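You operate a simulated robot arm through the tools that you are given. There is no shell and no other tool.

The job below is to be done with a simulated robot arm. You get a single attempt, and the scene is never put back.

Task
Turn the toe screw to 7, enter 7 and test the toe.
Fine: the ski on the beam; enter it on the terminal; the test must show GOOD; swing the toe arm in before the key, keep clear while it runs, park it afterwards.

Only the result counts: the job must be done as asked and must still hold three seconds after the hand-in. Knocking over, shifting, dropping, spilling or breaking anything else fails it.

Robot
A 6-joint arm with a three-finger gripper, fixed in place. Base frame: the origin is on the floor under the middle of its stand, x ahead of it, y to its left, z up. Units: m, degrees, N and s.
It reaches about 1.213 m from its shoulder. Its first joint turns from -166.0 to 166.0 degrees. Payload 4.89 kg.
The tool frame sits at the grasp point between the pads (the TCP): z along the fingers, y along the line on which they close. The tips reach 0.03 m beyond it. The gripper opens to 0.164 m; its body begins 0.125 m behind the TCP.
Orientation is that of the tool frame in the base frame, as [roll, pitch, yaw] about the fixed x, y, z axes, in that order (R = Rz(yaw) Ry(pitch) Rx(roll)). With the fingers straight down and closing along the base's y, the tool's x points along the base's -x, its y along +y and its z along -z.

Tools
- The arm moves only by the tool apply_moves. Its argument "increments" is one flat list of numbers, 7 for each row, row after row: the gripper command, from -1 (shut) to 1 (fully open), values between in proportion, then the shift along the tool's x, y, z in units of 400 mm (1.0 is 400 mm), then the turn, a rotation vector about the tool's x, y, z in units of 180 degrees (1.0 is 180 degrees). In form: [claw, dx, dy, dz, rx, ry, rz, claw, dx, dy, dz, rx, ry, rz, ...]. A call has 1 to 20 rows; each row is the pose to reach, as a shift and turn from the pose commanded when the call began, along the tool's axes at that moment. A call with a number of a shift or a turn outside -1 to 1 is refused whole. A row lasts 0.2 s, in which the tool goes at most 0.05 m and 8.6 degrees; a call with a longer step from one row to the next is refused whole, and so is a gripper value outside its range. Where a pose cannot be reached the arm comes as near as it can. A force on the tool above 60 N (or 10 N above the force at the start of the call, whichever is more), or a blocked arm, ends the call early, and 0.2 s more pass. Each finger travels about 0.108 m/s and halts on what it meets, pressing with about 42 N; the grip force reading is that of the motor and also rises with nothing between the fingers. The clock runs only during rows and for 0.2 s after the last one: add rows that repeat a pose to give the fingers time. It gives the time, the measured TCP pose, the force on the tool (base axes), the opening and the grip force at its end, in the units of the frame above (readings bear some noise), with the torque about the TCP (base axes, N m) and any sound that the robot's microphone picked up.
- Cameras (640 x 400 px; columns grow to the right, rows downward): "scene" is fixed at [0.05, 0.5028, 1.5312]; the picture's right is [-0.38, -0.92, 0.00], its down [0.30, -0.13, -0.95] and it looks along [0.87, -0.36, 0.33] (base axes); focal length 214 px, centre (320, 200). "wrist" rides on the gripper at [0.076, -0.002, -0.152] in the tool frame; the picture's right is [0.02, 1.00, 0.00], its down [-0.88, 0.02, -0.47] and it looks along [-0.47, 0.01, 0.88] (tool axes); focal length 247 px, centre (320, 200). There is no depth. A picture from a camera that has moved, and an enlarged one, comes with that camera's place and axes in the base frame and with its lens.
- get_image(camera): a new picture of that camera. The clock stands still meanwhile.
- slide_trunk(by): moves the trunk up (or, below 0, down) by that many m; the arm rides with it, the base frame stays. It gives what a move gives, with no picture.
- close_up(camera, box): a new picture of the part [left, top, right, bottom] of that camera's present view, enlarged. The clock stands still meanwhile.
- close_job(): hands the job in; it is judged then, once.

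Places have to be worked out from the pictures, the camera data and where the tool is seen. Open the gripper and draw the arm clear of the work before you hand the job in, unless the task says otherwise.

The tools are called after "Call:" as name(argument=value, ...) on one line, values as JSON. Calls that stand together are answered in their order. apply_moves: Moves the arm, as the interface text tells. Its arguments: {"type":"object","properties":{"increments":{"type":"array","items":{"type":"number"}}},"required":["increments"]} The other tools are called the same way: slide_trunk (by) moves the trunk up or down; get_image (camera) takes a picture; close_up (camera, box) takes an enlarged picture of a part of a camera's view; close_job () hands the job in.

At the start:

```text
t: 0.0
ee_pos: [0.3824, 0.3341, 1.5752]
ee_rot: [179.9, -0.1, 180.0]
wrist_force: [0.0, 0.0, -0.5]
torque: [-0.03, 0.01, 0.02]
gripper_width: 0.164
grip_force: 0.0
trunk travel left (down, up): [-0.275, 0.115]
```

scene: 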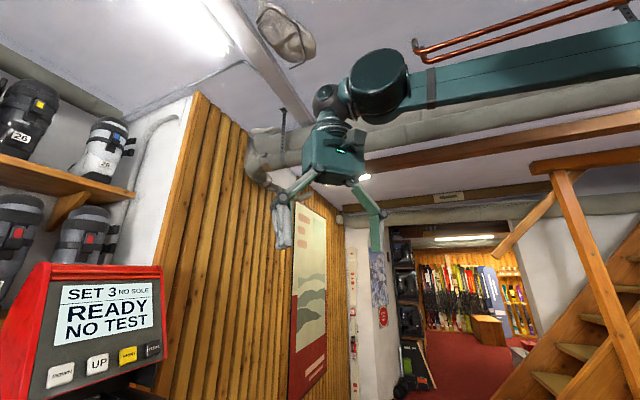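
wrist: 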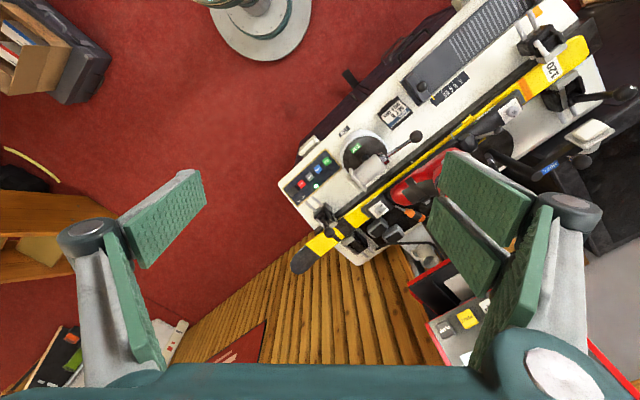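

I start by looking at both views more closely to find the beam, the ski, the terminal and the toe arm.

Call:
close_up(camera="wrist", box=[270, 80, 450, 280])

Call:
close_up(camera="wrist", box=[400, 0, 640, 200])

Call:
close_up(camera="scene", box=[0, 250, 200, 400])

Call:
close_up(camera="wrist", box=[360, 180, 560, 380])

```text
2.00 times, centred on (360, 180) of wrist
camera zoom: at [0.3049, 0.3327, 1.7268], right [-0.02, 1.0, 0.0], down [0.88, 0.02, 0.47], along [0.47, 0.01, -0.88], focal length 494 px, centre (240, 240)
```

zoom: 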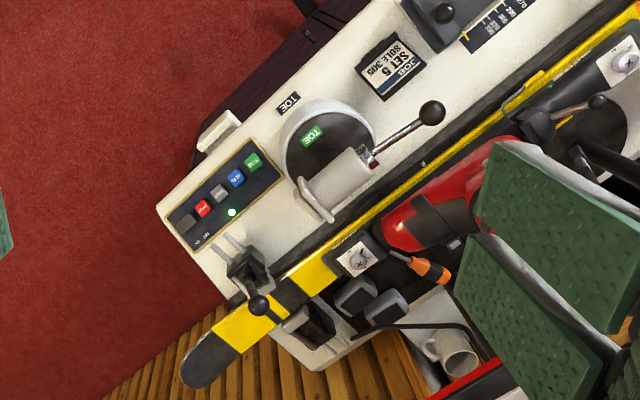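

```text
2.00 times, centred on (520, 100) of wrist
camera zoom: at [0.3049, 0.3327, 1.7268], right [-0.02, 1.0, 0.0], down [0.88, 0.02, 0.47], along [0.47, 0.01, -0.88], focal length 494 px, centre (-80, 400)
```

zoom: 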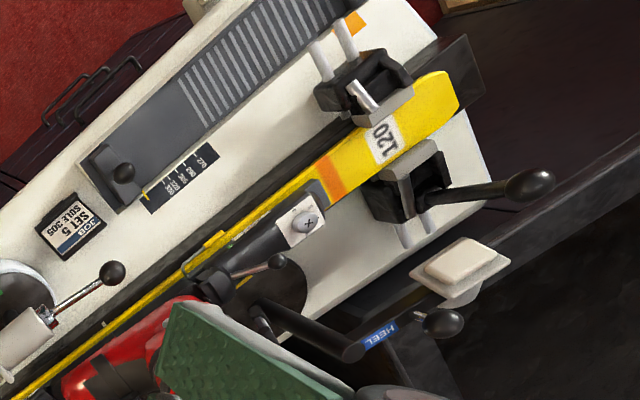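

```text
2.67 times, centred on (100, 325) of scene
camera zoom: at [0.05, 0.5028, 1.5312], right [-0.38, -0.92, 0.0], down [0.3, -0.13, -0.95], along [0.87, -0.36, 0.33], focal length 572 px, centre (907, -133)
```

zoom: 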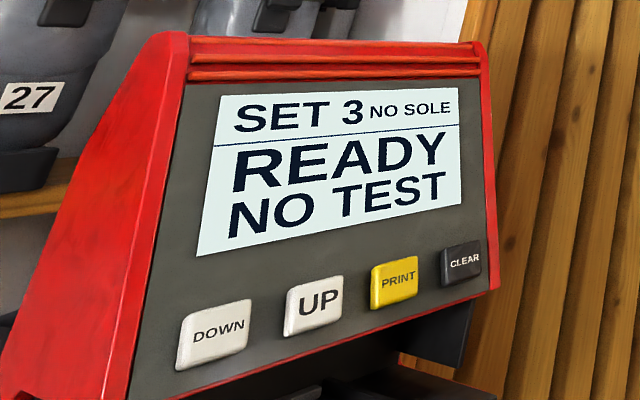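

```text
2.00 times, centred on (460, 280) of wrist
camera zoom: at [0.3049, 0.3327, 1.7268], right [-0.02, 1.0, 0.0], down [0.88, 0.02, 0.47], along [0.47, 0.01, -0.88], focal length 494 px, centre (40, 40)
```

zoom: 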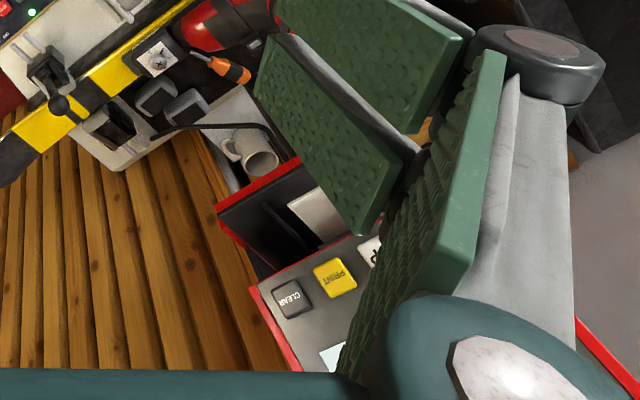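

The terminal reads SET 3 / NO SOLE, the ski is on the beam at a diagonal, and a toe screw, a toe arm and a key panel are visible. I shift the wrist camera sideways to get parallax for positions, keeping height.

Call:
apply_moves(increments=[1, 0, -0.1, 0, 0, 0, 0, 1, 0, -0.2, 0, 0, 0, 0, 1, 0, -0.3, 0, 0, 0, 0, 1, 0, -0.4, 0, 0, 0, 0, 1, 0, -0.5, 0, 0, 0, 0, 1, 0, -0.5, 0, 0, 0, 0])

Call:
get_image(camera="wrist")

Call:
get_image(camera="scene")

```text
t: 1.4
ee_pos: [0.3819, 0.1345, 1.574]
ee_rot: [180.0, -0.1, 179.9]
wrist_force: [-1.1, -1.1, 0.5]
torque: [0.1, -0.08, 0.01]
gripper_width: 0.1643
grip_force: 0.0
trunk travel left (down, up): [-0.275, 0.115]
```

```text
taken
camera wrist: at [0.3049, 0.1329, 1.7261], right [-0.02, 1.0, 0.0], down [0.88, 0.02, 0.47], along [0.47, 0.01, -0.88], focal length 247 px, centre (320, 200)
```

wrist: 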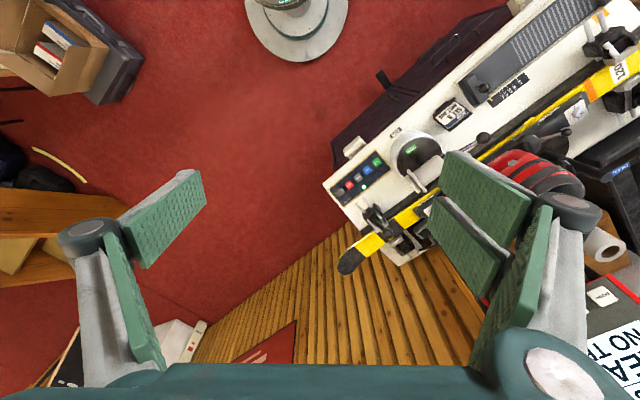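

```text
taken
```

scene: 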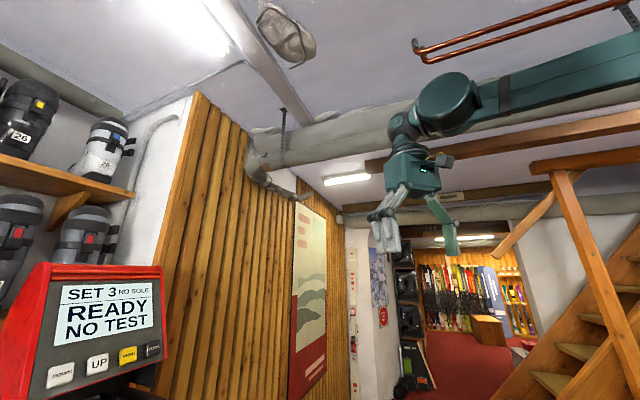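

By parallax the beam's panel sits near (0.73, 0.33, 0.81) and the toe dial near (0.55, 0.46, 0.88). I descend part-way toward the toe region to look closer, staying well above everything.

Call:
apply_moves(increments=[1, -0.01, 0.09, 0.06, 0, 0, 0, 1, -0.02, 0.18, 0.12, 0, 0, 0, 1, -0.03, 0.27, 0.18, 0, 0, 0, 1, -0.04, 0.36, 0.24, 0, 0, 0, 1, -0.05, 0.45, 0.3, 0, 0, 0, 1, -0.06, 0.54, 0.36, 0, 0, 0, 1, -0.07, 0.63, 0.42, 0, 0, 0, 1, -0.08, 0.7, 0.48, 0, 0, 0, 1, -0.08, 0.7, 0.48, 0, 0, 0])

Call:
get_image(camera="wrist")

Call:
close_up(camera="wrist", box=[200, 100, 440, 300])

```text
t: 3.4
ee_pos: [0.4146, 0.4171, 1.3816]
ee_rot: [180.0, 0.0, 179.9]
wrist_force: [1.0, 1.8, 0.2]
torque: [-0.19, 0.08, -0.02]
gripper_width: 0.164
grip_force: 0.0
trunk travel left (down, up): [-0.275, 0.115]
```

```text
taken
camera wrist: at [0.3384, 0.4147, 1.5341], right [-0.02, 1.0, 0.0], down [0.88, 0.02, 0.47], along [0.47, 0.01, -0.88], focal length 247 px, centre (320, 200)
```

wrist: 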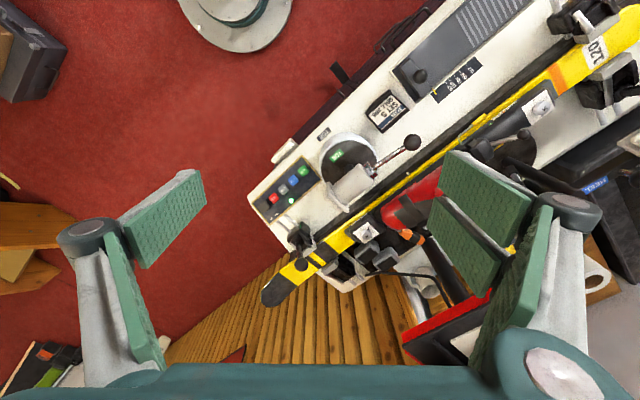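

```text
2.00 times, centred on (320, 200) of wrist
camera zoom: at [0.3384, 0.4147, 1.5341], right [-0.02, 1.0, 0.0], down [0.88, 0.02, 0.47], along [0.47, 0.01, -0.88], focal length 494 px, centre (320, 200)
```

zoom: 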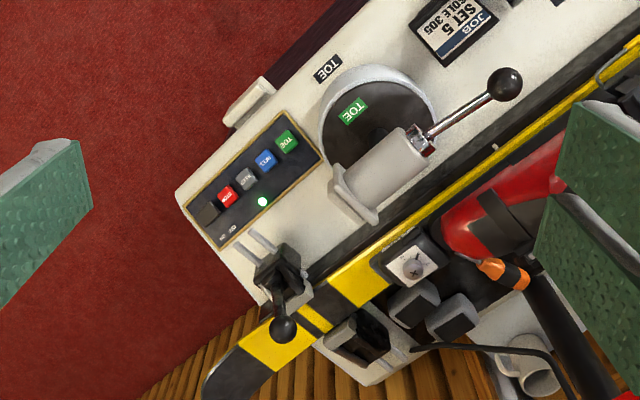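

The toe screw works out to about (0.753, 0.558, 0.948). I move nearer and slightly lower to read the screw dial and the key panel.

Call:
apply_moves(increments=[1, -0.03, 0.0, 0.1, 0, 0, 0, 1, -0.06, 0.0, 0.2, 0, 0, 0, 1, -0.1, 0.0, 0.3, 0, 0, 0, 1, -0.15, 0.0, 0.38, 0, 0, 0, 1, -0.2, 0.0, 0.4, 0, 0, 0, 1, -0.2, 0.0, 0.4, 0, 0, 0])

Call:
get_image(camera="wrist")

Call:
close_up(camera="wrist", box=[330, 180, 450, 280])

Call:
close_up(camera="wrist", box=[200, 120, 320, 240])

Call:
get_image(camera="scene")

```text
t: 4.8
ee_pos: [0.4936, 0.4129, 1.2216]
ee_rot: [-179.9, 0.0, 179.9]
wrist_force: [1.0, 0.3, -0.8]
torque: [-0.03, 0.1, -0.03]
gripper_width: 0.1639
grip_force: 0.0
trunk travel left (down, up): [-0.275, 0.115]
```

```text
taken
camera wrist: at [0.4174, 0.412, 1.3738], right [-0.02, 1.0, 0.0], down [0.88, 0.02, 0.47], along [0.47, 0.01, -0.88], focal length 247 px, centre (320, 200)
```

wrist: 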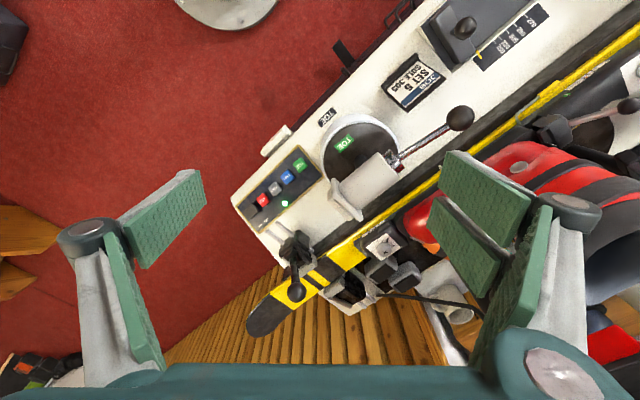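

```text
4.00 times, centred on (390, 230) of wrist
camera zoom: at [0.4174, 0.412, 1.3738], right [-0.02, 1.0, 0.0], down [0.88, 0.02, 0.47], along [0.47, 0.01, -0.88], focal length 988 px, centre (40, 80)
```

zoom: 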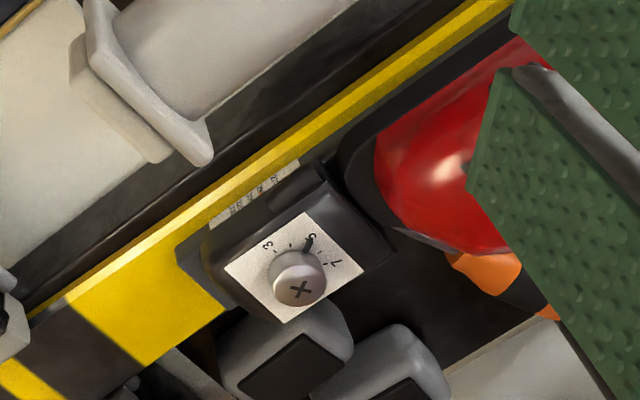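

```text
3.33 times, centred on (260, 180) of wrist
camera zoom: at [0.4174, 0.412, 1.3738], right [-0.02, 1.0, 0.0], down [0.88, 0.02, 0.47], along [0.47, 0.01, -0.88], focal length 823 px, centre (520, 267)
```

zoom: 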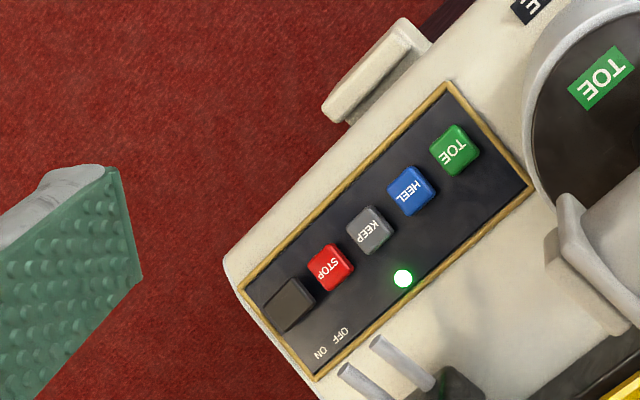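

```text
taken
```

scene: 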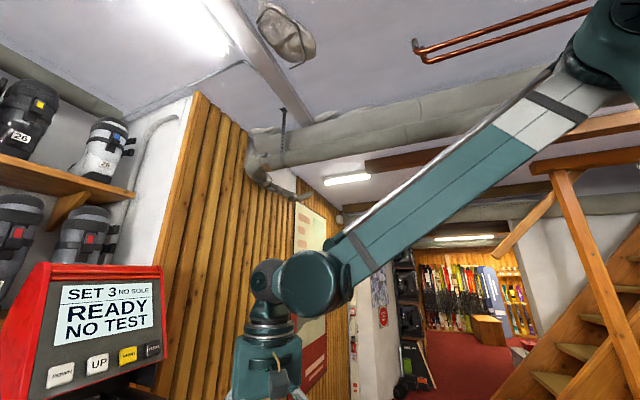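

The panel keys read STOP, KEEP, HEEL, TOE; the toe dial reads about 5 on a 3–5–7 scale, with a vertical screw head about 31 mm wide. I back up and shift toward +y to see the boot, heel side, slider and the rest of the bench.

Call:
apply_moves(increments=[1, 0.06, 0.0, -0.1, 0, 0, 0, 1, 0.12, 0.0, -0.2, 0, 0, 0, 1, 0.18, 0.0, -0.3, 0, 0, 0, 1, 0.22, 0.08, -0.38, 0, 0, 0, 1, 0.24, 0.18, -0.44, 0, 0, 0, 1, 0.25, 0.29, -0.45, 0, 0, 0, 1, 0.25, 0.4, -0.45, 0, 0, 0, 1, 0.25, 0.5, -0.45, 0, 0, 0, 1, 0.25, 0.5, -0.45, 0, 0, 0])

Call:
get_image(camera="wrist")

Call:
close_up(camera="wrist", box=[200, 0, 420, 140])

Call:
close_up(camera="wrist", box=[200, 120, 440, 280])

```text
t: 6.8
ee_pos: [0.3923, 0.616, 1.4007]
ee_rot: [180.0, 0.0, 179.9]
wrist_force: [0.9, 0.8, -0.8]
torque: [-0.24, 0.02, 0.02]
gripper_width: 0.1639
grip_force: 0.1
trunk travel left (down, up): [-0.275, 0.115]
```

```text
taken
camera wrist: at [0.3161, 0.6144, 1.5529], right [-0.02, 1.0, 0.0], down [0.88, 0.02, 0.47], along [0.47, 0.01, -0.88], focal length 247 px, centre (320, 200)
```

wrist: 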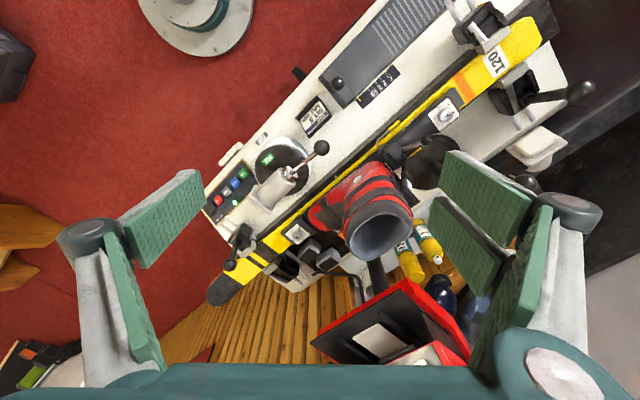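

```text
2.86 times, centred on (310, 70) of wrist
camera zoom: at [0.3161, 0.6144, 1.5529], right [-0.02, 1.0, 0.0], down [0.88, 0.02, 0.47], along [0.47, 0.01, -0.88], focal length 706 px, centre (349, 571)
```

zoom: 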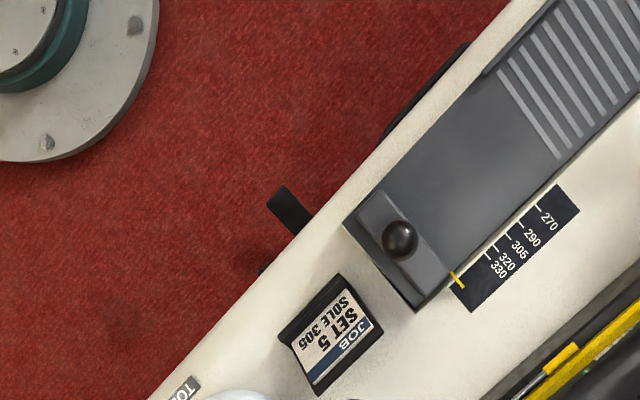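

```text
2.50 times, centred on (320, 200) of wrist
camera zoom: at [0.3161, 0.6144, 1.5529], right [-0.02, 1.0, 0.0], down [0.88, 0.02, 0.47], along [0.47, 0.01, -0.88], focal length 617 px, centre (320, 200)
```

zoom: 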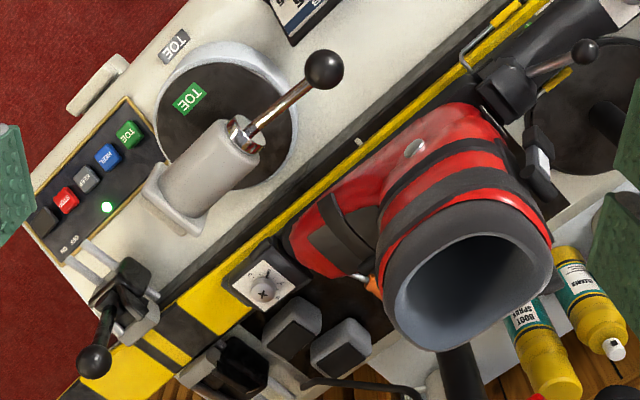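

The boot shaft top is near (0.61, 0.74, ~1.15), and the sole slider sits past 330 ("NO SOLE"). Before working I want to understand the gripper's shape, so I go up in front of the scene camera and close it to about 35 mm for a look.

Call:
apply_moves(increments=[0.8, 0, -0.08, -0.08, 0, 0, 0, 0.6, 0, -0.16, -0.16, 0, 0, 0, 0.4, 0, -0.25, -0.24, 0, 0, 0, 0.2, 0, -0.34, -0.3, 0, 0, 0, 0, 0, -0.44, -0.35, 0, 0, 0, -0.2, 0, -0.54, -0.375, 0, 0, 0, -0.4, 0, -0.64, -0.375, 0, 0, 0, -0.5, 0, -0.7, -0.375, 0, 0, 0, -0.57, 0, -0.7, -0.375, 0, 0, 0, -0.57, 0, -0.7, -0.375, 0, 0, 0, -0.57, 0, -0.7, -0.375, 0, 0, 0])

Call:
get_image(camera="wrist")

Call:
close_up(camera="scene", box=[220, 60, 440, 260])

```text
t: 9.2
ee_pos: [0.3937, 0.3337, 1.5552]
ee_rot: [-179.9, 0.1, -180.0]
wrist_force: [-0.3, 0.5, -0.5]
torque: [-0.06, -0.01, 0.0]
gripper_width: 0.0353
grip_force: 0.0
trunk travel left (down, up): [-0.275, 0.115]
```

```text
taken
camera wrist: at [0.3168, 0.3317, 1.7065], right [-0.02, 1.0, 0.0], down [0.88, 0.02, 0.47], along [0.47, 0.01, -0.88], focal length 247 px, centre (320, 200)
```

wrist: 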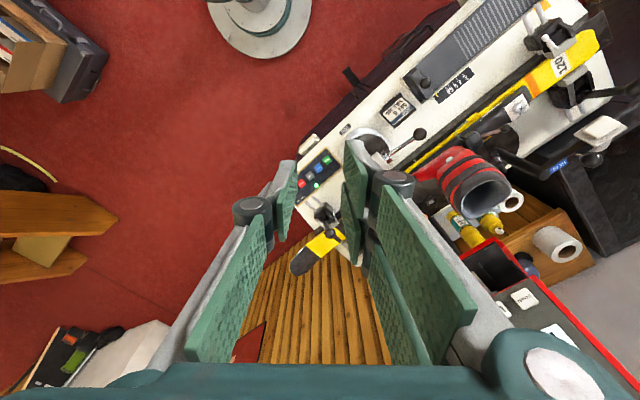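

```text
2.00 times, centred on (330, 160) of scene
camera zoom: at [0.05, 0.5028, 1.5312], right [-0.38, -0.92, 0.0], down [0.3, -0.13, -0.95], along [0.87, -0.36, 0.33], focal length 429 px, centre (300, 280)
```

zoom: 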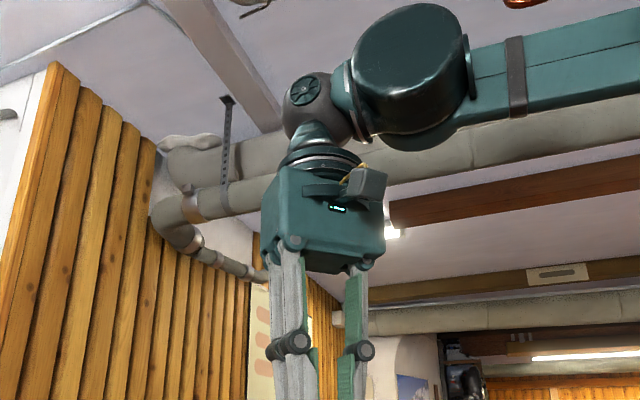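

The fingers hang nearly straight at 35 mm. I zoom on the fingertips in both views to gauge their thickness and reach.

Call:
close_up(camera="wrist", box=[230, 120, 430, 280])

Call:
close_up(camera="scene", box=[270, 150, 410, 300])

```text
2.50 times, centred on (330, 200) of wrist
camera zoom: at [0.3168, 0.3317, 1.7065], right [-0.02, 1.0, 0.0], down [0.88, 0.02, 0.47], along [0.47, 0.01, -0.88], focal length 617 px, centre (295, 200)
```

zoom: 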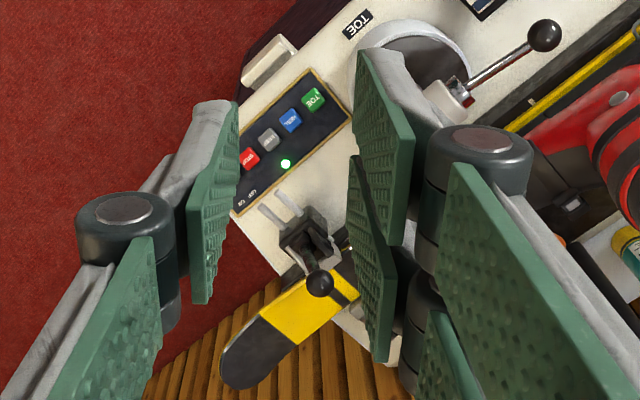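

```text
2.67 times, centred on (340, 225) of scene
camera zoom: at [0.05, 0.5028, 1.5312], right [-0.38, -0.92, 0.0], down [0.3, -0.13, -0.95], along [0.87, -0.36, 0.33], focal length 572 px, centre (267, 133)
```

zoom: 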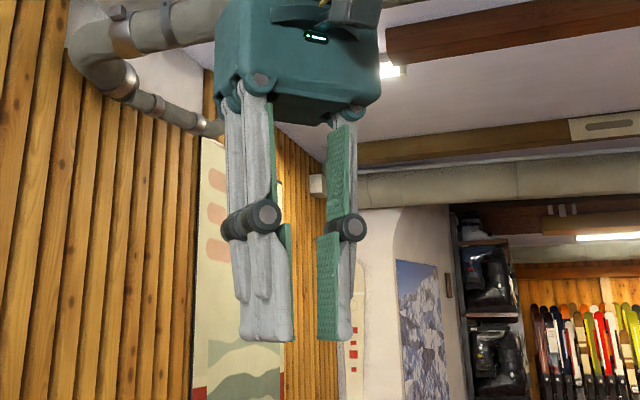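

The gripper's tips are about 28 mm wide each, with two fingers on +y and one on −y. The terminal keys come out near (0.82–0.84, 0.71–0.76, 1.32), with a lower front edge only ~0.11 m beyond the screw axis, so I approach from the robot side to (0.66, 0.48, 1.20), turned 13°.

Call:
apply_moves(increments=[-0.4, -0.0605, 0.0332, 0.0807, 0, 0, 0.0066, -0.3, -0.121, 0.0664, 0.1614, 0, 0, 0.0131, -0.2, -0.1814, 0.0995, 0.242, 0, 0, 0.0197, 0, -0.2418, 0.1327, 0.3227, 0, 0, 0.0263, 0.1, -0.3023, 0.1659, 0.4034, 0, 0, 0.0328, 0.22, -0.3627, 0.1991, 0.4841, 0, 0, 0.0394, 0.22, -0.4232, 0.2323, 0.5648, 0, 0, 0.0459, 0.22, -0.4836, 0.2655, 0.6455, 0, 0, 0.0525, 0.22, -0.5441, 0.2986, 0.7261, 0, 0, 0.0591, 0.22, -0.6045, 0.3318, 0.8068, 0, 0, 0.0656, 0.22, -0.665, 0.365, 0.8875, 0, 0, 0.0722, 0.22, -0.665, 0.365, 0.8875, 0, 0, 0.0722])

Call:
get_image(camera="wrist")

Call:
get_image(camera="scene")

Call:
close_up(camera="wrist", box=[220, 160, 420, 300])

```text
t: 11.8
ee_pos: [0.6607, 0.482, 1.195]
ee_rot: [180.0, -0.1, 167.1]
wrist_force: [1.1, 0.2, -0.6]
torque: [-0.11, 0.16, 0.03]
gripper_width: 0.1001
grip_force: 0.0
trunk travel left (down, up): [-0.275, 0.115]
```

```text
taken
camera wrist: at [0.586, 0.4967, 1.3479], right [0.2, 0.98, 0.0], down [0.86, -0.18, 0.47], along [0.46, -0.1, -0.88], focal length 247 px, centre (320, 200)
```

wrist: 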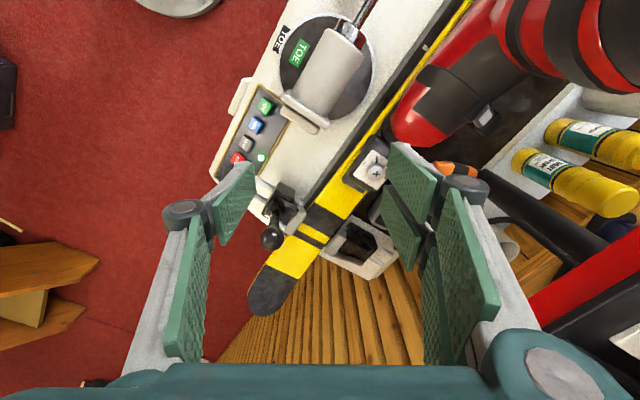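

```text
taken
```

scene: 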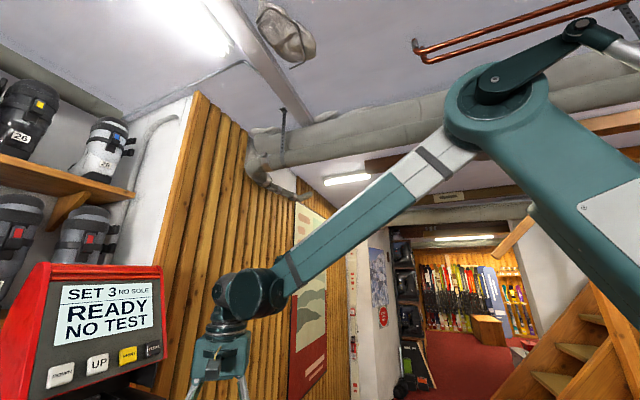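

```text
2.86 times, centred on (320, 230) of wrist
camera zoom: at [0.586, 0.4967, 1.3479], right [0.2, 0.98, 0.0], down [0.86, -0.18, 0.47], along [0.46, -0.1, -0.88], focal length 706 px, centre (320, 114)
```

zoom: 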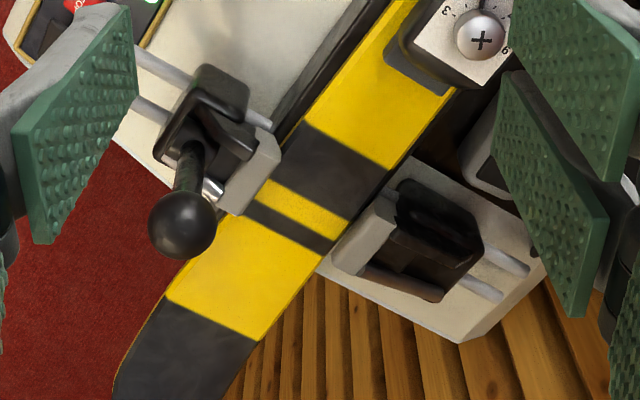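

The head top triangulates to about (0.755, 0.555, 0.967) and the terminal's lower edge stays 0.11 m from that axis. I move the tool over the screw at TCP height 1.10 and check centring.

Call:
apply_moves(increments=[0.22, -0.04, 0.05, 0.05, 0, 0, 0, 0.22, -0.08, 0.1, 0.1, 0, 0, 0, 0.22, -0.12, 0.15, 0.15, 0, 0, 0, 0.22, -0.16, 0.2, 0.2, 0, 0, 0, 0.22, -0.188, 0.2305, 0.2375, 0, 0, 0, 0.22, -0.188, 0.2305, 0.2375, 0, 0, 0])

Call:
get_image(camera="wrist")

Call:
close_up(camera="wrist", box=[270, 110, 370, 190])

Call:
get_image(camera="scene")

```text
t: 13.2
ee_pos: [0.7538, 0.5537, 1.1004]
ee_rot: [-180.0, 0.1, 167.1]
wrist_force: [1.6, 0.0, -1.4]
torque: [-0.09, 0.1, -0.01]
gripper_width: 0.0999
grip_force: 0.0
trunk travel left (down, up): [-0.275, 0.115]
```

```text
taken
camera wrist: at [0.6789, 0.5697, 1.2535], right [0.2, 0.98, 0.0], down [0.86, -0.18, 0.47], along [0.46, -0.1, -0.88], focal length 247 px, centre (320, 200)
```

wrist: 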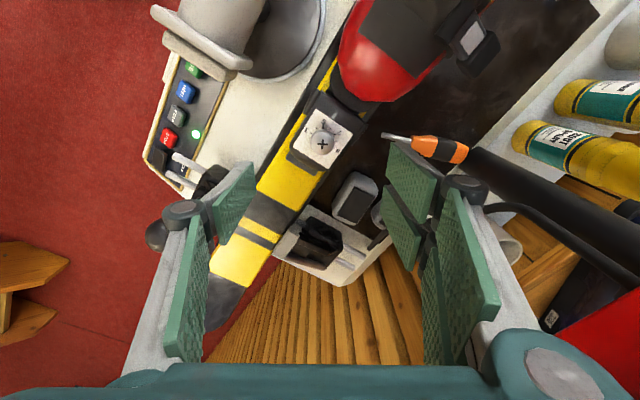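

```text
5.00 times, centred on (320, 150) of wrist
camera zoom: at [0.6789, 0.5697, 1.2535], right [0.2, 0.98, 0.0], down [0.86, -0.18, 0.47], along [0.46, -0.1, -0.88], focal length 1235 px, centre (320, 450)
```

zoom: 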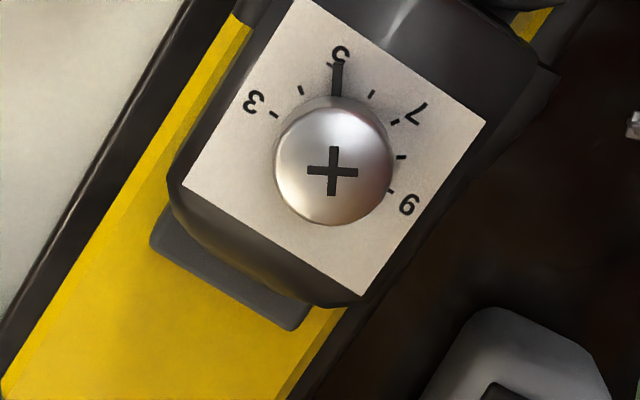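

```text
taken
```

scene: 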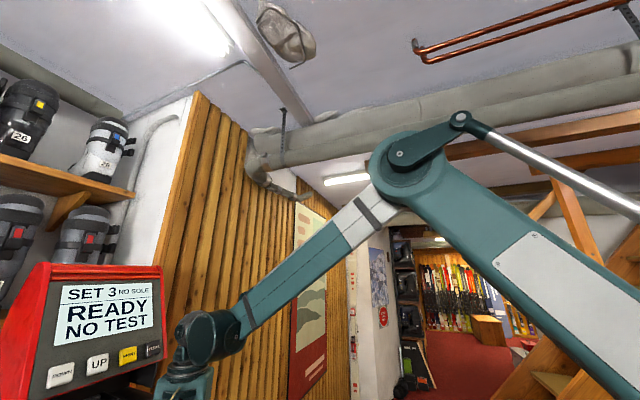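

The dial is clear now: pointer at 5, ticks one unit apart at about 30.5° each, so 7 needs about +61° clockwise seen from above. Before gripping I want a side view of the screw head and the parts behind it, so I back off, turn the camera to look across the ski.

Call:
apply_moves(increments=[0.22, 0.0, 0.0, -0.1, 0, 0, -0.038, 0.22, 0.04, -0.06, -0.18, 0, 0, -0.076, 0.22, 0.09, -0.12, -0.25, 0, 0, -0.115, 0.22, 0.14, -0.19, -0.3, 0, 0, -0.153, 0.22, 0.19, -0.26, -0.34, 0, 0, -0.191, 0.22, 0.24, -0.33, -0.375, 0, 0, -0.229, 0.22, 0.28, -0.38, -0.375, 0, 0, -0.267, 0.22, 0.3, -0.4125, -0.375, 0, 0, -0.3056, 0.22, 0.3, -0.4125, -0.375, 0, 0, -0.3056])

Call:
get_image(camera="wrist")

```text
t: 15.2
ee_pos: [0.5987, 0.4207, 1.2527]
ee_rot: [180.0, 0.1, -137.9]
wrist_force: [-0.1, -0.4, -0.1]
torque: [0.01, -0.05, -0.02]
gripper_width: 0.1002
grip_force: 0.0
trunk travel left (down, up): [-0.275, 0.115]
```

```text
taken
camera wrist: at [0.5426, 0.3676, 1.4052], right [-0.69, 0.73, 0.0], down [0.64, 0.6, 0.47], along [0.34, 0.32, -0.88], focal length 247 px, centre (320, 200)
```

wrist: 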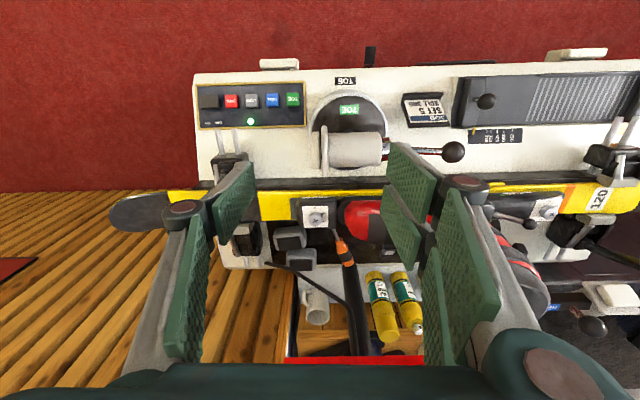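

This view is square to the bench. I now tilt 30° and drop a little so the camera sees the screw head, toe piece and toe arm from the side.

Call:
apply_moves(increments=[0.22, -0.02, 0, 0.065, 0, -0.0333, 0, 0.22, -0.04, 0, 0.13, 0, -0.0667, 0, 0.22, -0.06, 0, 0.195, 0, -0.1, 0, 0.22, -0.08, 0, 0.26, 0, -0.1333, 0, 0.22, -0.0975, 0, 0.325, 0, -0.1667, 0, 0.22, -0.0975, 0, 0.325, 0, -0.1667, 0])

Call:
get_image(camera="wrist")

Call:
close_up(camera="wrist", box=[250, 120, 410, 220])

Call:
close_up(camera="wrist", box=[280, 0, 520, 150])

```text
t: 16.6
ee_pos: [0.6272, 0.4463, 1.122]
ee_rot: [-180.0, 30.0, -138.0]
wrist_force: [-0.7, 0.3, 0.4]
torque: [0.01, 0.03, 0.02]
gripper_width: 0.1
grip_force: 0.0
trunk travel left (down, up): [-0.275, 0.115]
```

```text
taken
camera wrist: at [0.5226, 0.3489, 1.2158], right [-0.68, 0.73, -0.01], down [0.38, 0.37, 0.85], along [0.63, 0.58, -0.53], focal length 247 px, centre (320, 200)
```

wrist: 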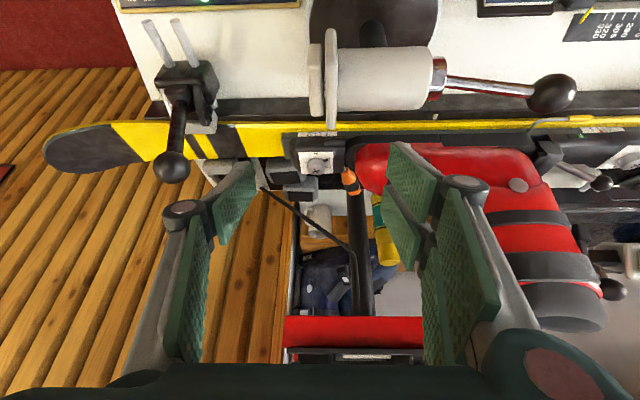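

```text
4.00 times, centred on (330, 170) of wrist
camera zoom: at [0.5226, 0.3489, 1.2158], right [-0.68, 0.73, -0.01], down [0.38, 0.37, 0.85], along [0.63, 0.58, -0.53], focal length 988 px, centre (280, 320)
```

zoom: 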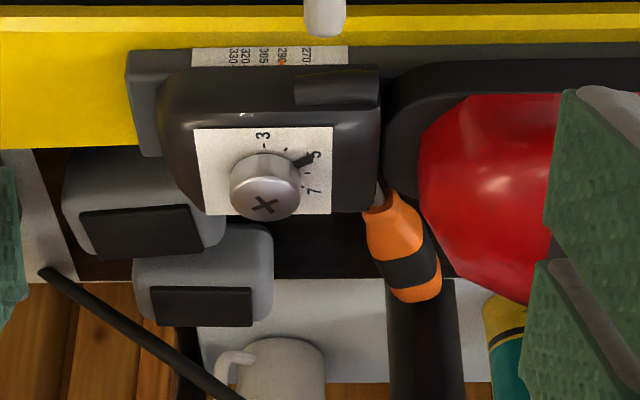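

```text
2.67 times, centred on (400, 75) of wrist
camera zoom: at [0.5226, 0.3489, 1.2158], right [-0.68, 0.73, -0.01], down [0.38, 0.37, 0.85], along [0.63, 0.58, -0.53], focal length 659 px, centre (107, 533)
```

zoom: 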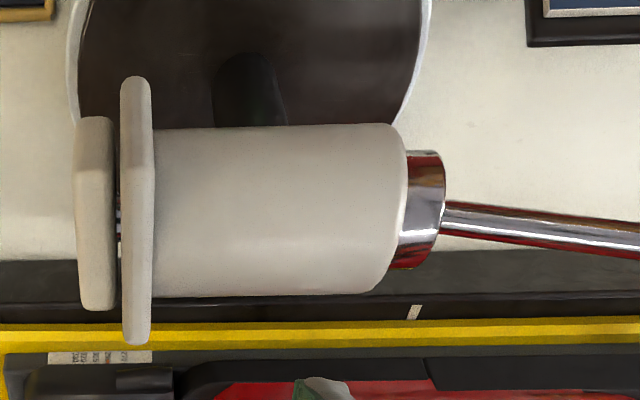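

The side view shows a cylindrical head about 18 mm tall on the label at z≈0.952 (top ≈0.970), nothing tall within 49 mm of it. The toe arm pivots about (0.59, 0.50) with its ball at about (0.479, 0.620, 0.992). I straighten the tool and go back over the screw, turned to yaw 157.

Call:
apply_moves(increments=[0.0, -0.016, 0, -0.037, 0, 0.0333, 0, 0.0, -0.032, 0, -0.074, 0, 0.0667, 0, -0.2, -0.048, 0, -0.111, 0, 0.1, 0, -0.39, -0.064, 0, -0.148, 0, 0.1333, 0, -0.39, -0.08, 0, -0.185, 0, 0.1667, 0, -0.39, -0.08, 0, -0.185, 0, 0.1667, 0])

Call:
apply_moves(increments=[-0.39, -0.049, -0.0018, 0.015, 0, 0, 0.0401, -0.39, -0.098, -0.0036, 0.03, 0, 0, 0.0802, -0.39, -0.147, -0.0053, 0.055, 0, 0, 0.1203, -0.39, -0.197, -0.007, 0.08, 0, 0, 0.1604, -0.39, -0.246, -0.009, 0.11, 0, 0, 0.2006, -0.39, -0.295, -0.0107, 0.14, 0, 0, 0.2407, -0.39, -0.345, -0.0124, 0.18, 0, 0, 0.2808, -0.39, -0.394, -0.014, 0.22, 0, 0, 0.3209, -0.39, -0.443, -0.016, 0.25, 0, 0, 0.361, -0.39, -0.443, -0.016, 0.25, 0, 0, 0.361])

Call:
get_image(camera="wrist")

Call:
close_up(camera="wrist", box=[270, 110, 370, 190])

```text
t: 18.0
ee_pos: [0.6207, 0.4404, 1.2026]
ee_rot: [-180.0, -0.2, -138.1]
wrist_force: [0.8, 0.0, -0.7]
torque: [-0.05, 0.06, 0.01]
gripper_width: 0.0501
grip_force: 0.1
trunk travel left (down, up): [-0.275, 0.115]
```

```text
t: 20.2
ee_pos: [0.758, 0.5577, 1.1025]
ee_rot: [180.0, 0.0, 156.9]
wrist_force: [-0.4, 0.2, -0.9]
torque: [-0.09, 0.04, 0.0]
gripper_width: 0.0501
grip_force: 0.0
trunk travel left (down, up): [-0.275, 0.115]
```

```text
taken
camera wrist: at [0.6873, 0.5838, 1.2555], right [0.37, 0.93, 0.0], down [0.82, -0.33, 0.47], along [0.44, -0.18, -0.88], focal length 247 px, centre (320, 200)
```

wrist: 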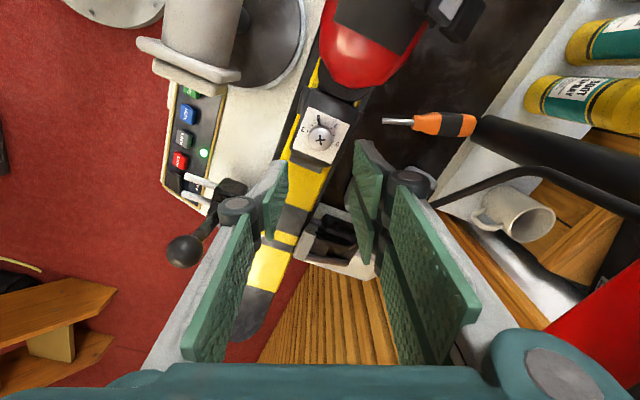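

```text
5.00 times, centred on (320, 150) of wrist
camera zoom: at [0.6873, 0.5838, 1.2555], right [0.37, 0.93, 0.0], down [0.82, -0.33, 0.47], along [0.44, -0.18, -0.88], focal length 1235 px, centre (320, 450)
```

zoom: 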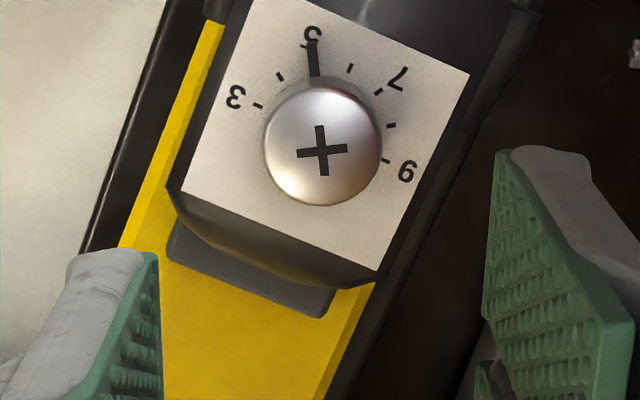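

Relative to the tool axis the screw is about 2.9 mm toward tool +x and 1.7 mm toward −y. I correct that and descend until the tips are about 1 cm above the head.

Call:
apply_moves(increments=[-0.39, 0.007, -0.004, 0.06, 0, 0, 0, -0.39, 0.007, -0.004, 0.12, 0, 0, 0, -0.39, 0.007, -0.004, 0.18, 0, 0, 0, -0.39, 0.007, -0.004, 0.2325, 0, 0, 0, -0.39, 0.007, -0.004, 0.2325, 0, 0, 0])

Call:
get_image(camera="wrist")

Call:
close_up(camera="wrist", box=[260, 110, 380, 210])

```text
t: 21.4
ee_pos: [0.753, 0.5546, 1.009]
ee_rot: [-180.0, 0.1, 157.0]
wrist_force: [-0.5, -0.2, -0.7]
torque: [0.0, -0.03, 0.02]
gripper_width: 0.05
grip_force: 0.1
trunk travel left (down, up): [-0.275, 0.115]
```

```text
taken
camera wrist: at [0.6819, 0.5818, 1.1609], right [0.37, 0.93, 0.0], down [0.82, -0.33, 0.47], along [0.44, -0.18, -0.88], focal length 247 px, centre (320, 200)
```

wrist: 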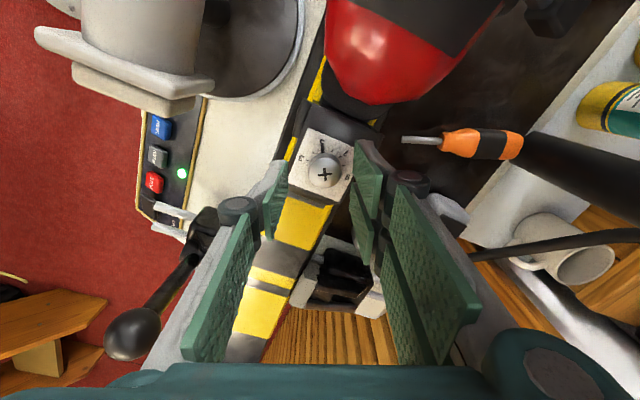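

```text
4.00 times, centred on (320, 160) of wrist
camera zoom: at [0.6819, 0.5818, 1.1609], right [0.37, 0.93, 0.0], down [0.82, -0.33, 0.47], along [0.44, -0.18, -0.88], focal length 988 px, centre (320, 360)
```

zoom: 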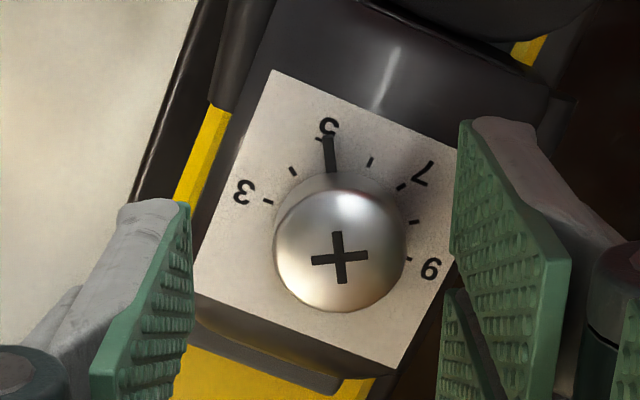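

Two views agree the screw axis is at (0.7548, 0.5554); I'm about 2.3 mm off in tool y. I correct and lower so the tips end about 4 mm above the label.

Call:
apply_moves(increments=[-0.39, -0.0035, 0.0057, 0.015, 0, 0, 0, -0.39, -0.0035, 0.0057, 0.03, 0, 0, 0, -0.39, -0.0035, 0.0057, 0.045, 0, 0, 0, -0.39, -0.0035, 0.0057, 0.0525, 0, 0, 0, -0.39, -0.0035, 0.0057, 0.0525, 0, 0, 0])

Call:
close_up(camera="wrist", box=[260, 120, 380, 220])

```text
t: 22.6
ee_pos: [0.7573, 0.5555, 0.9876]
ee_rot: [-180.0, 0.0, 157.0]
wrist_force: [0.3, -0.5, 0.2]
torque: [-0.01, 0.01, -0.03]
gripper_width: 0.05
grip_force: 0.1
trunk travel left (down, up): [-0.275, 0.115]
```

```text
4.00 times, centred on (320, 170) of wrist
camera zoom: at [0.6849, 0.5829, 1.1405], right [0.37, 0.93, 0.0], down [0.82, -0.33, 0.47], along [0.44, -0.18, -0.88], focal length 988 px, centre (320, 320)
```

zoom: 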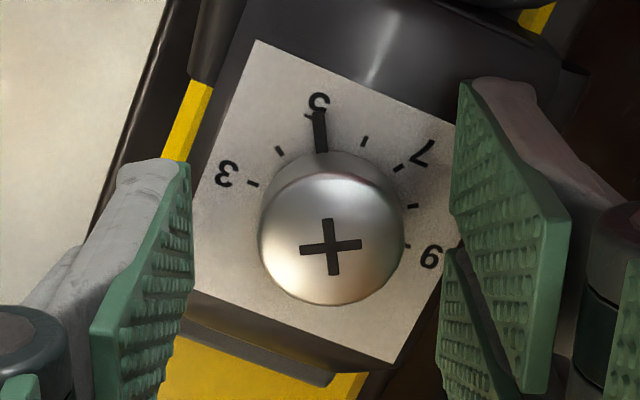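

The head is centred within about 1 mm and the pads straddle it with clearance. I lower 2.5 mm more and close on the head.

Call:
apply_moves(increments=[-0.39, 0, 0, 0.00625, 0, 0, 0, -0.6, 0, 0, 0.00625, 0, 0, 0, -0.8, 0, 0, 0.00625, 0, 0, 0, -1, 0, 0, 0.00625, 0, 0, 0, -1, 0, 0, 0.00625, 0, 0, 0])

Call:
close_up(camera="wrist", box=[260, 120, 380, 220])

```text
t: 23.8
ee_pos: [0.7564, 0.5564, 0.9857]
ee_rot: [179.9, 0.0, 157.0]
wrist_force: [20.0, 24.3, 6.8]
torque: [0.53, -0.22, 0.01]
gripper_width: 0.0276
grip_force: 42.1
trunk travel left (down, up): [-0.275, 0.115]
```

```text
4.00 times, centred on (320, 170) of wrist
camera zoom: at [0.6856, 0.5843, 1.1374], right [0.37, 0.93, 0.0], down [0.82, -0.33, 0.47], along [0.44, -0.17, -0.88], focal length 988 px, centre (320, 320)
```

zoom: 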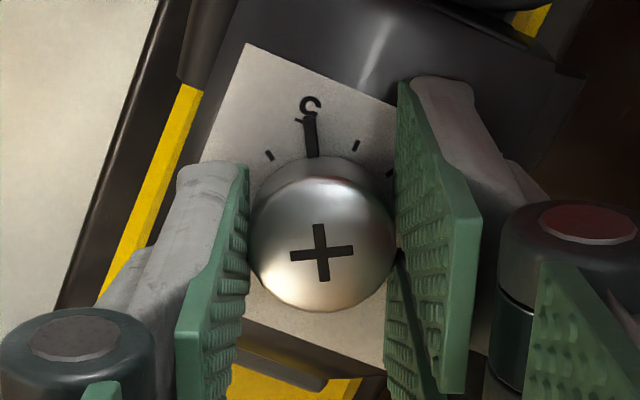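

The head is held at 27.6 mm with 42 N. I turn it 60° clockwise (about tool z) with a small lateral relief, then look at the pointer.

Call:
apply_moves(increments=[-1, 0, 0.003, 0.00625, 0, 0, 0.037, -1, 0, 0.003, 0.00625, 0, 0, 0.074, -1, 0, 0.003, 0.00625, 0, 0, 0.111, -1, 0, 0.003, 0.00625, 0, 0, 0.148, -1, 0, 0.003, 0.00625, 0, 0, 0.185, -1, 0, 0.003, 0.00625, 0, 0, 0.222, -1, 0, 0.003, 0.00625, 0, 0, 0.259, -1, 0, 0.003, 0.00625, 0, 0, 0.296, -1, 0, 0.003, 0.00625, 0, 0, 0.3333, -1, 0, 0.003, 0.00625, 0, 0, 0.3333])

Call:
get_image(camera="wrist")

Call:
close_up(camera="wrist", box=[260, 120, 380, 220])

```text
t: 26.0
ee_pos: [0.7568, 0.5559, 0.9826]
ee_rot: [180.0, 0.0, 97.0]
wrist_force: [16.0, 27.7, 11.8]
torque: [0.89, -0.47, -0.03]
gripper_width: 0.0276
grip_force: 41.4
trunk travel left (down, up): [-0.275, 0.115]
```

```text
taken
camera wrist: at [0.7461, 0.6317, 1.1355], right [0.99, 0.14, 0.0], down [0.13, -0.87, 0.47], along [0.07, -0.47, -0.88], focal length 247 px, centre (320, 200)
```

wrist: 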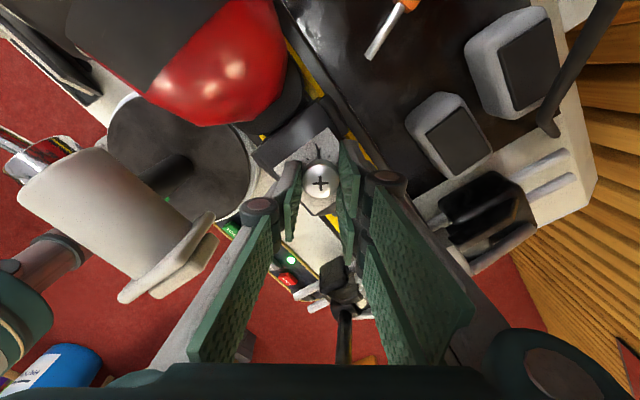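

```text
4.00 times, centred on (320, 170) of wrist
camera zoom: at [0.7461, 0.6317, 1.1355], right [0.99, 0.14, 0.0], down [0.13, -0.87, 0.47], along [0.07, -0.47, -0.88], focal length 988 px, centre (320, 320)
```

zoom: 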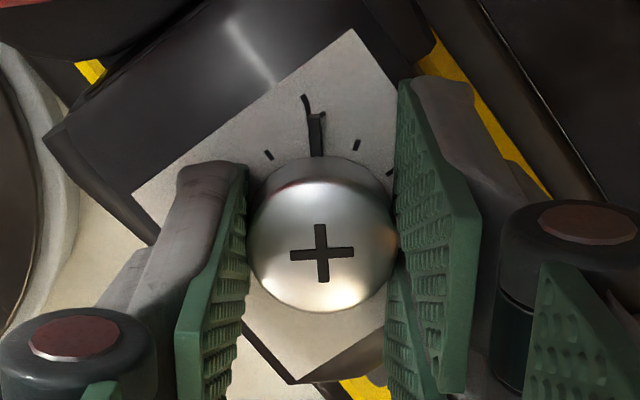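

The head turned with the tool and the pointer now covers what looks like the 7. I open and rise to check the reading.

Call:
apply_moves(increments=[-0.8, 0, 0, 0, 0, 0, 0, -0.6, 0, 0, 0, 0, 0, 0, -0.39, 0, 0, 0, 0, 0, 0, -0.39, 0, 0, -0.05, 0, 0, 0, -0.39, 0, 0, -0.12, 0, 0, 0, -0.39, 0, 0, -0.2, 0, 0, 0, -0.39, 0, 0, -0.28, 0, 0, 0, -0.39, 0, 0, -0.28, 0, 0, 0])

Call:
get_image(camera="wrist")

Call:
close_up(camera="wrist", box=[270, 100, 370, 180])

```text
t: 27.8
ee_pos: [0.7568, 0.5563, 1.0967]
ee_rot: [-180.0, -0.1, 97.0]
wrist_force: [0.4, -0.4, 0.1]
torque: [0.02, -0.06, -0.03]
gripper_width: 0.0502
grip_force: 0.1
trunk travel left (down, up): [-0.275, 0.115]
```

```text
taken
camera wrist: at [0.7465, 0.6314, 1.2485], right [0.99, 0.14, 0.0], down [0.13, -0.87, 0.47], along [0.07, -0.47, -0.88], focal length 247 px, centre (320, 200)
```

wrist: 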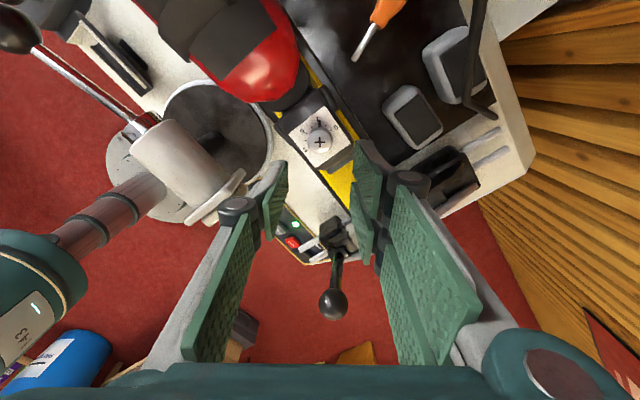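

```text
5.00 times, centred on (320, 140) of wrist
camera zoom: at [0.7465, 0.6314, 1.2485], right [0.99, 0.14, 0.0], down [0.13, -0.87, 0.47], along [0.07, -0.47, -0.88], focal length 1235 px, centre (320, 500)
```

zoom: 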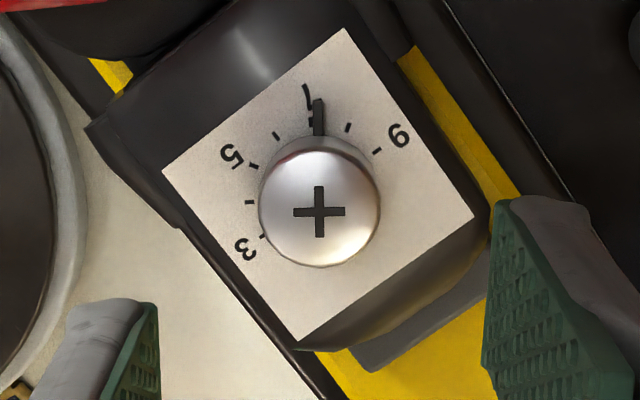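

The pointer looks slightly past the 7 tick. I zoom further to measure the overshoot.

Call:
close_up(camera="wrist", box=[295, 105, 350, 140])

Call:
get_image(camera="scene")

```text
11.43 times, centred on (322, 122) of wrist
camera zoom: at [0.7465, 0.6314, 1.2485], right [0.99, 0.14, 0.0], down [0.13, -0.87, 0.47], along [0.07, -0.47, -0.88], focal length 2823 px, centre (291, 1086)
```

zoom: 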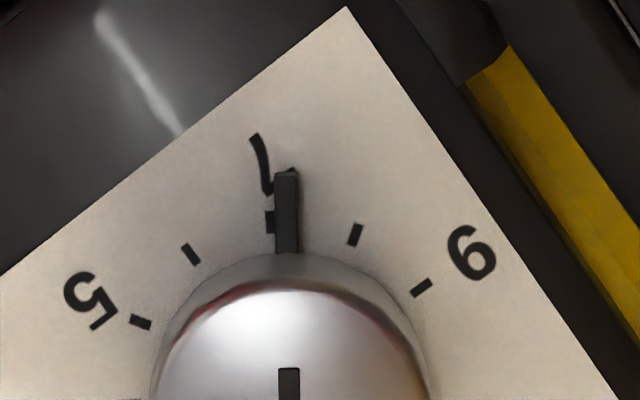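

```text
taken
```

scene: 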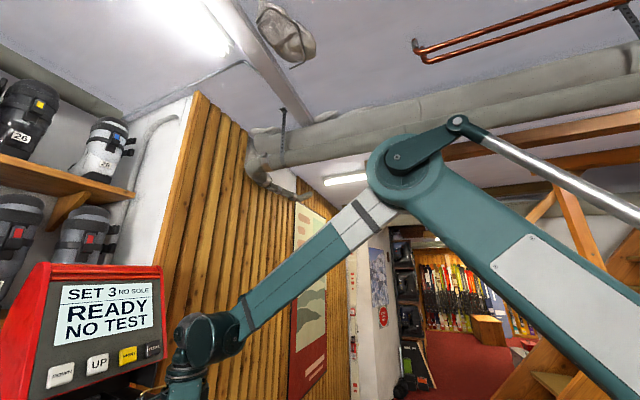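

Ticks fit 30.5° per unit, with the 7 tick at about −7° in this view and the pointer near −1°, so the screw reads about 7.2: it dragged on release because of side load. I go back down, better centred, to turn it back about 6°.

Call:
apply_moves(increments=[-0.39, 0.002, -0.001, 0.07, 0, 0, 0, -0.39, 0.0042, -0.002, 0.14, 0, 0, 0, -0.39, 0.0042, -0.002, 0.2, 0, 0, 0, -0.39, 0.0042, -0.002, 0.25, 0, 0, 0, -0.39, 0.0042, -0.002, 0.265, 0, 0, 0, -0.39, 0.0042, -0.002, 0.265, 0, 0, 0])

Call:
close_up(camera="wrist", box=[260, 120, 380, 220])

```text
t: 29.2
ee_pos: [0.7555, 0.5573, 0.9899]
ee_rot: [-180.0, 0.0, 97.0]
wrist_force: [0.3, -0.2, 0.5]
torque: [-0.03, 0.01, -0.02]
gripper_width: 0.0501
grip_force: 0.0
trunk travel left (down, up): [-0.275, 0.115]
```

```text
4.00 times, centred on (320, 170) of wrist
camera zoom: at [0.7448, 0.633, 1.143], right [0.99, 0.14, 0.0], down [0.13, -0.87, 0.47], along [0.07, -0.47, -0.88], focal length 988 px, centre (320, 320)
```

zoom: 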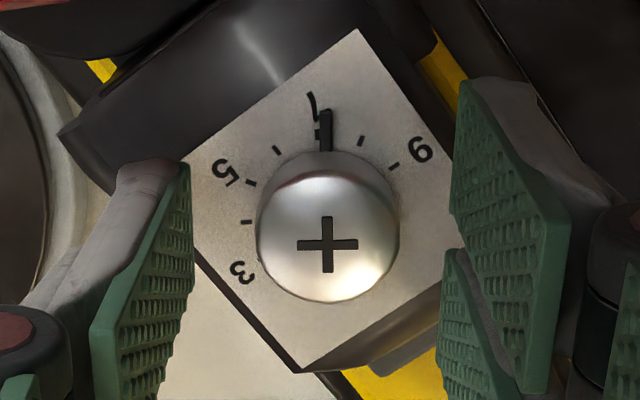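

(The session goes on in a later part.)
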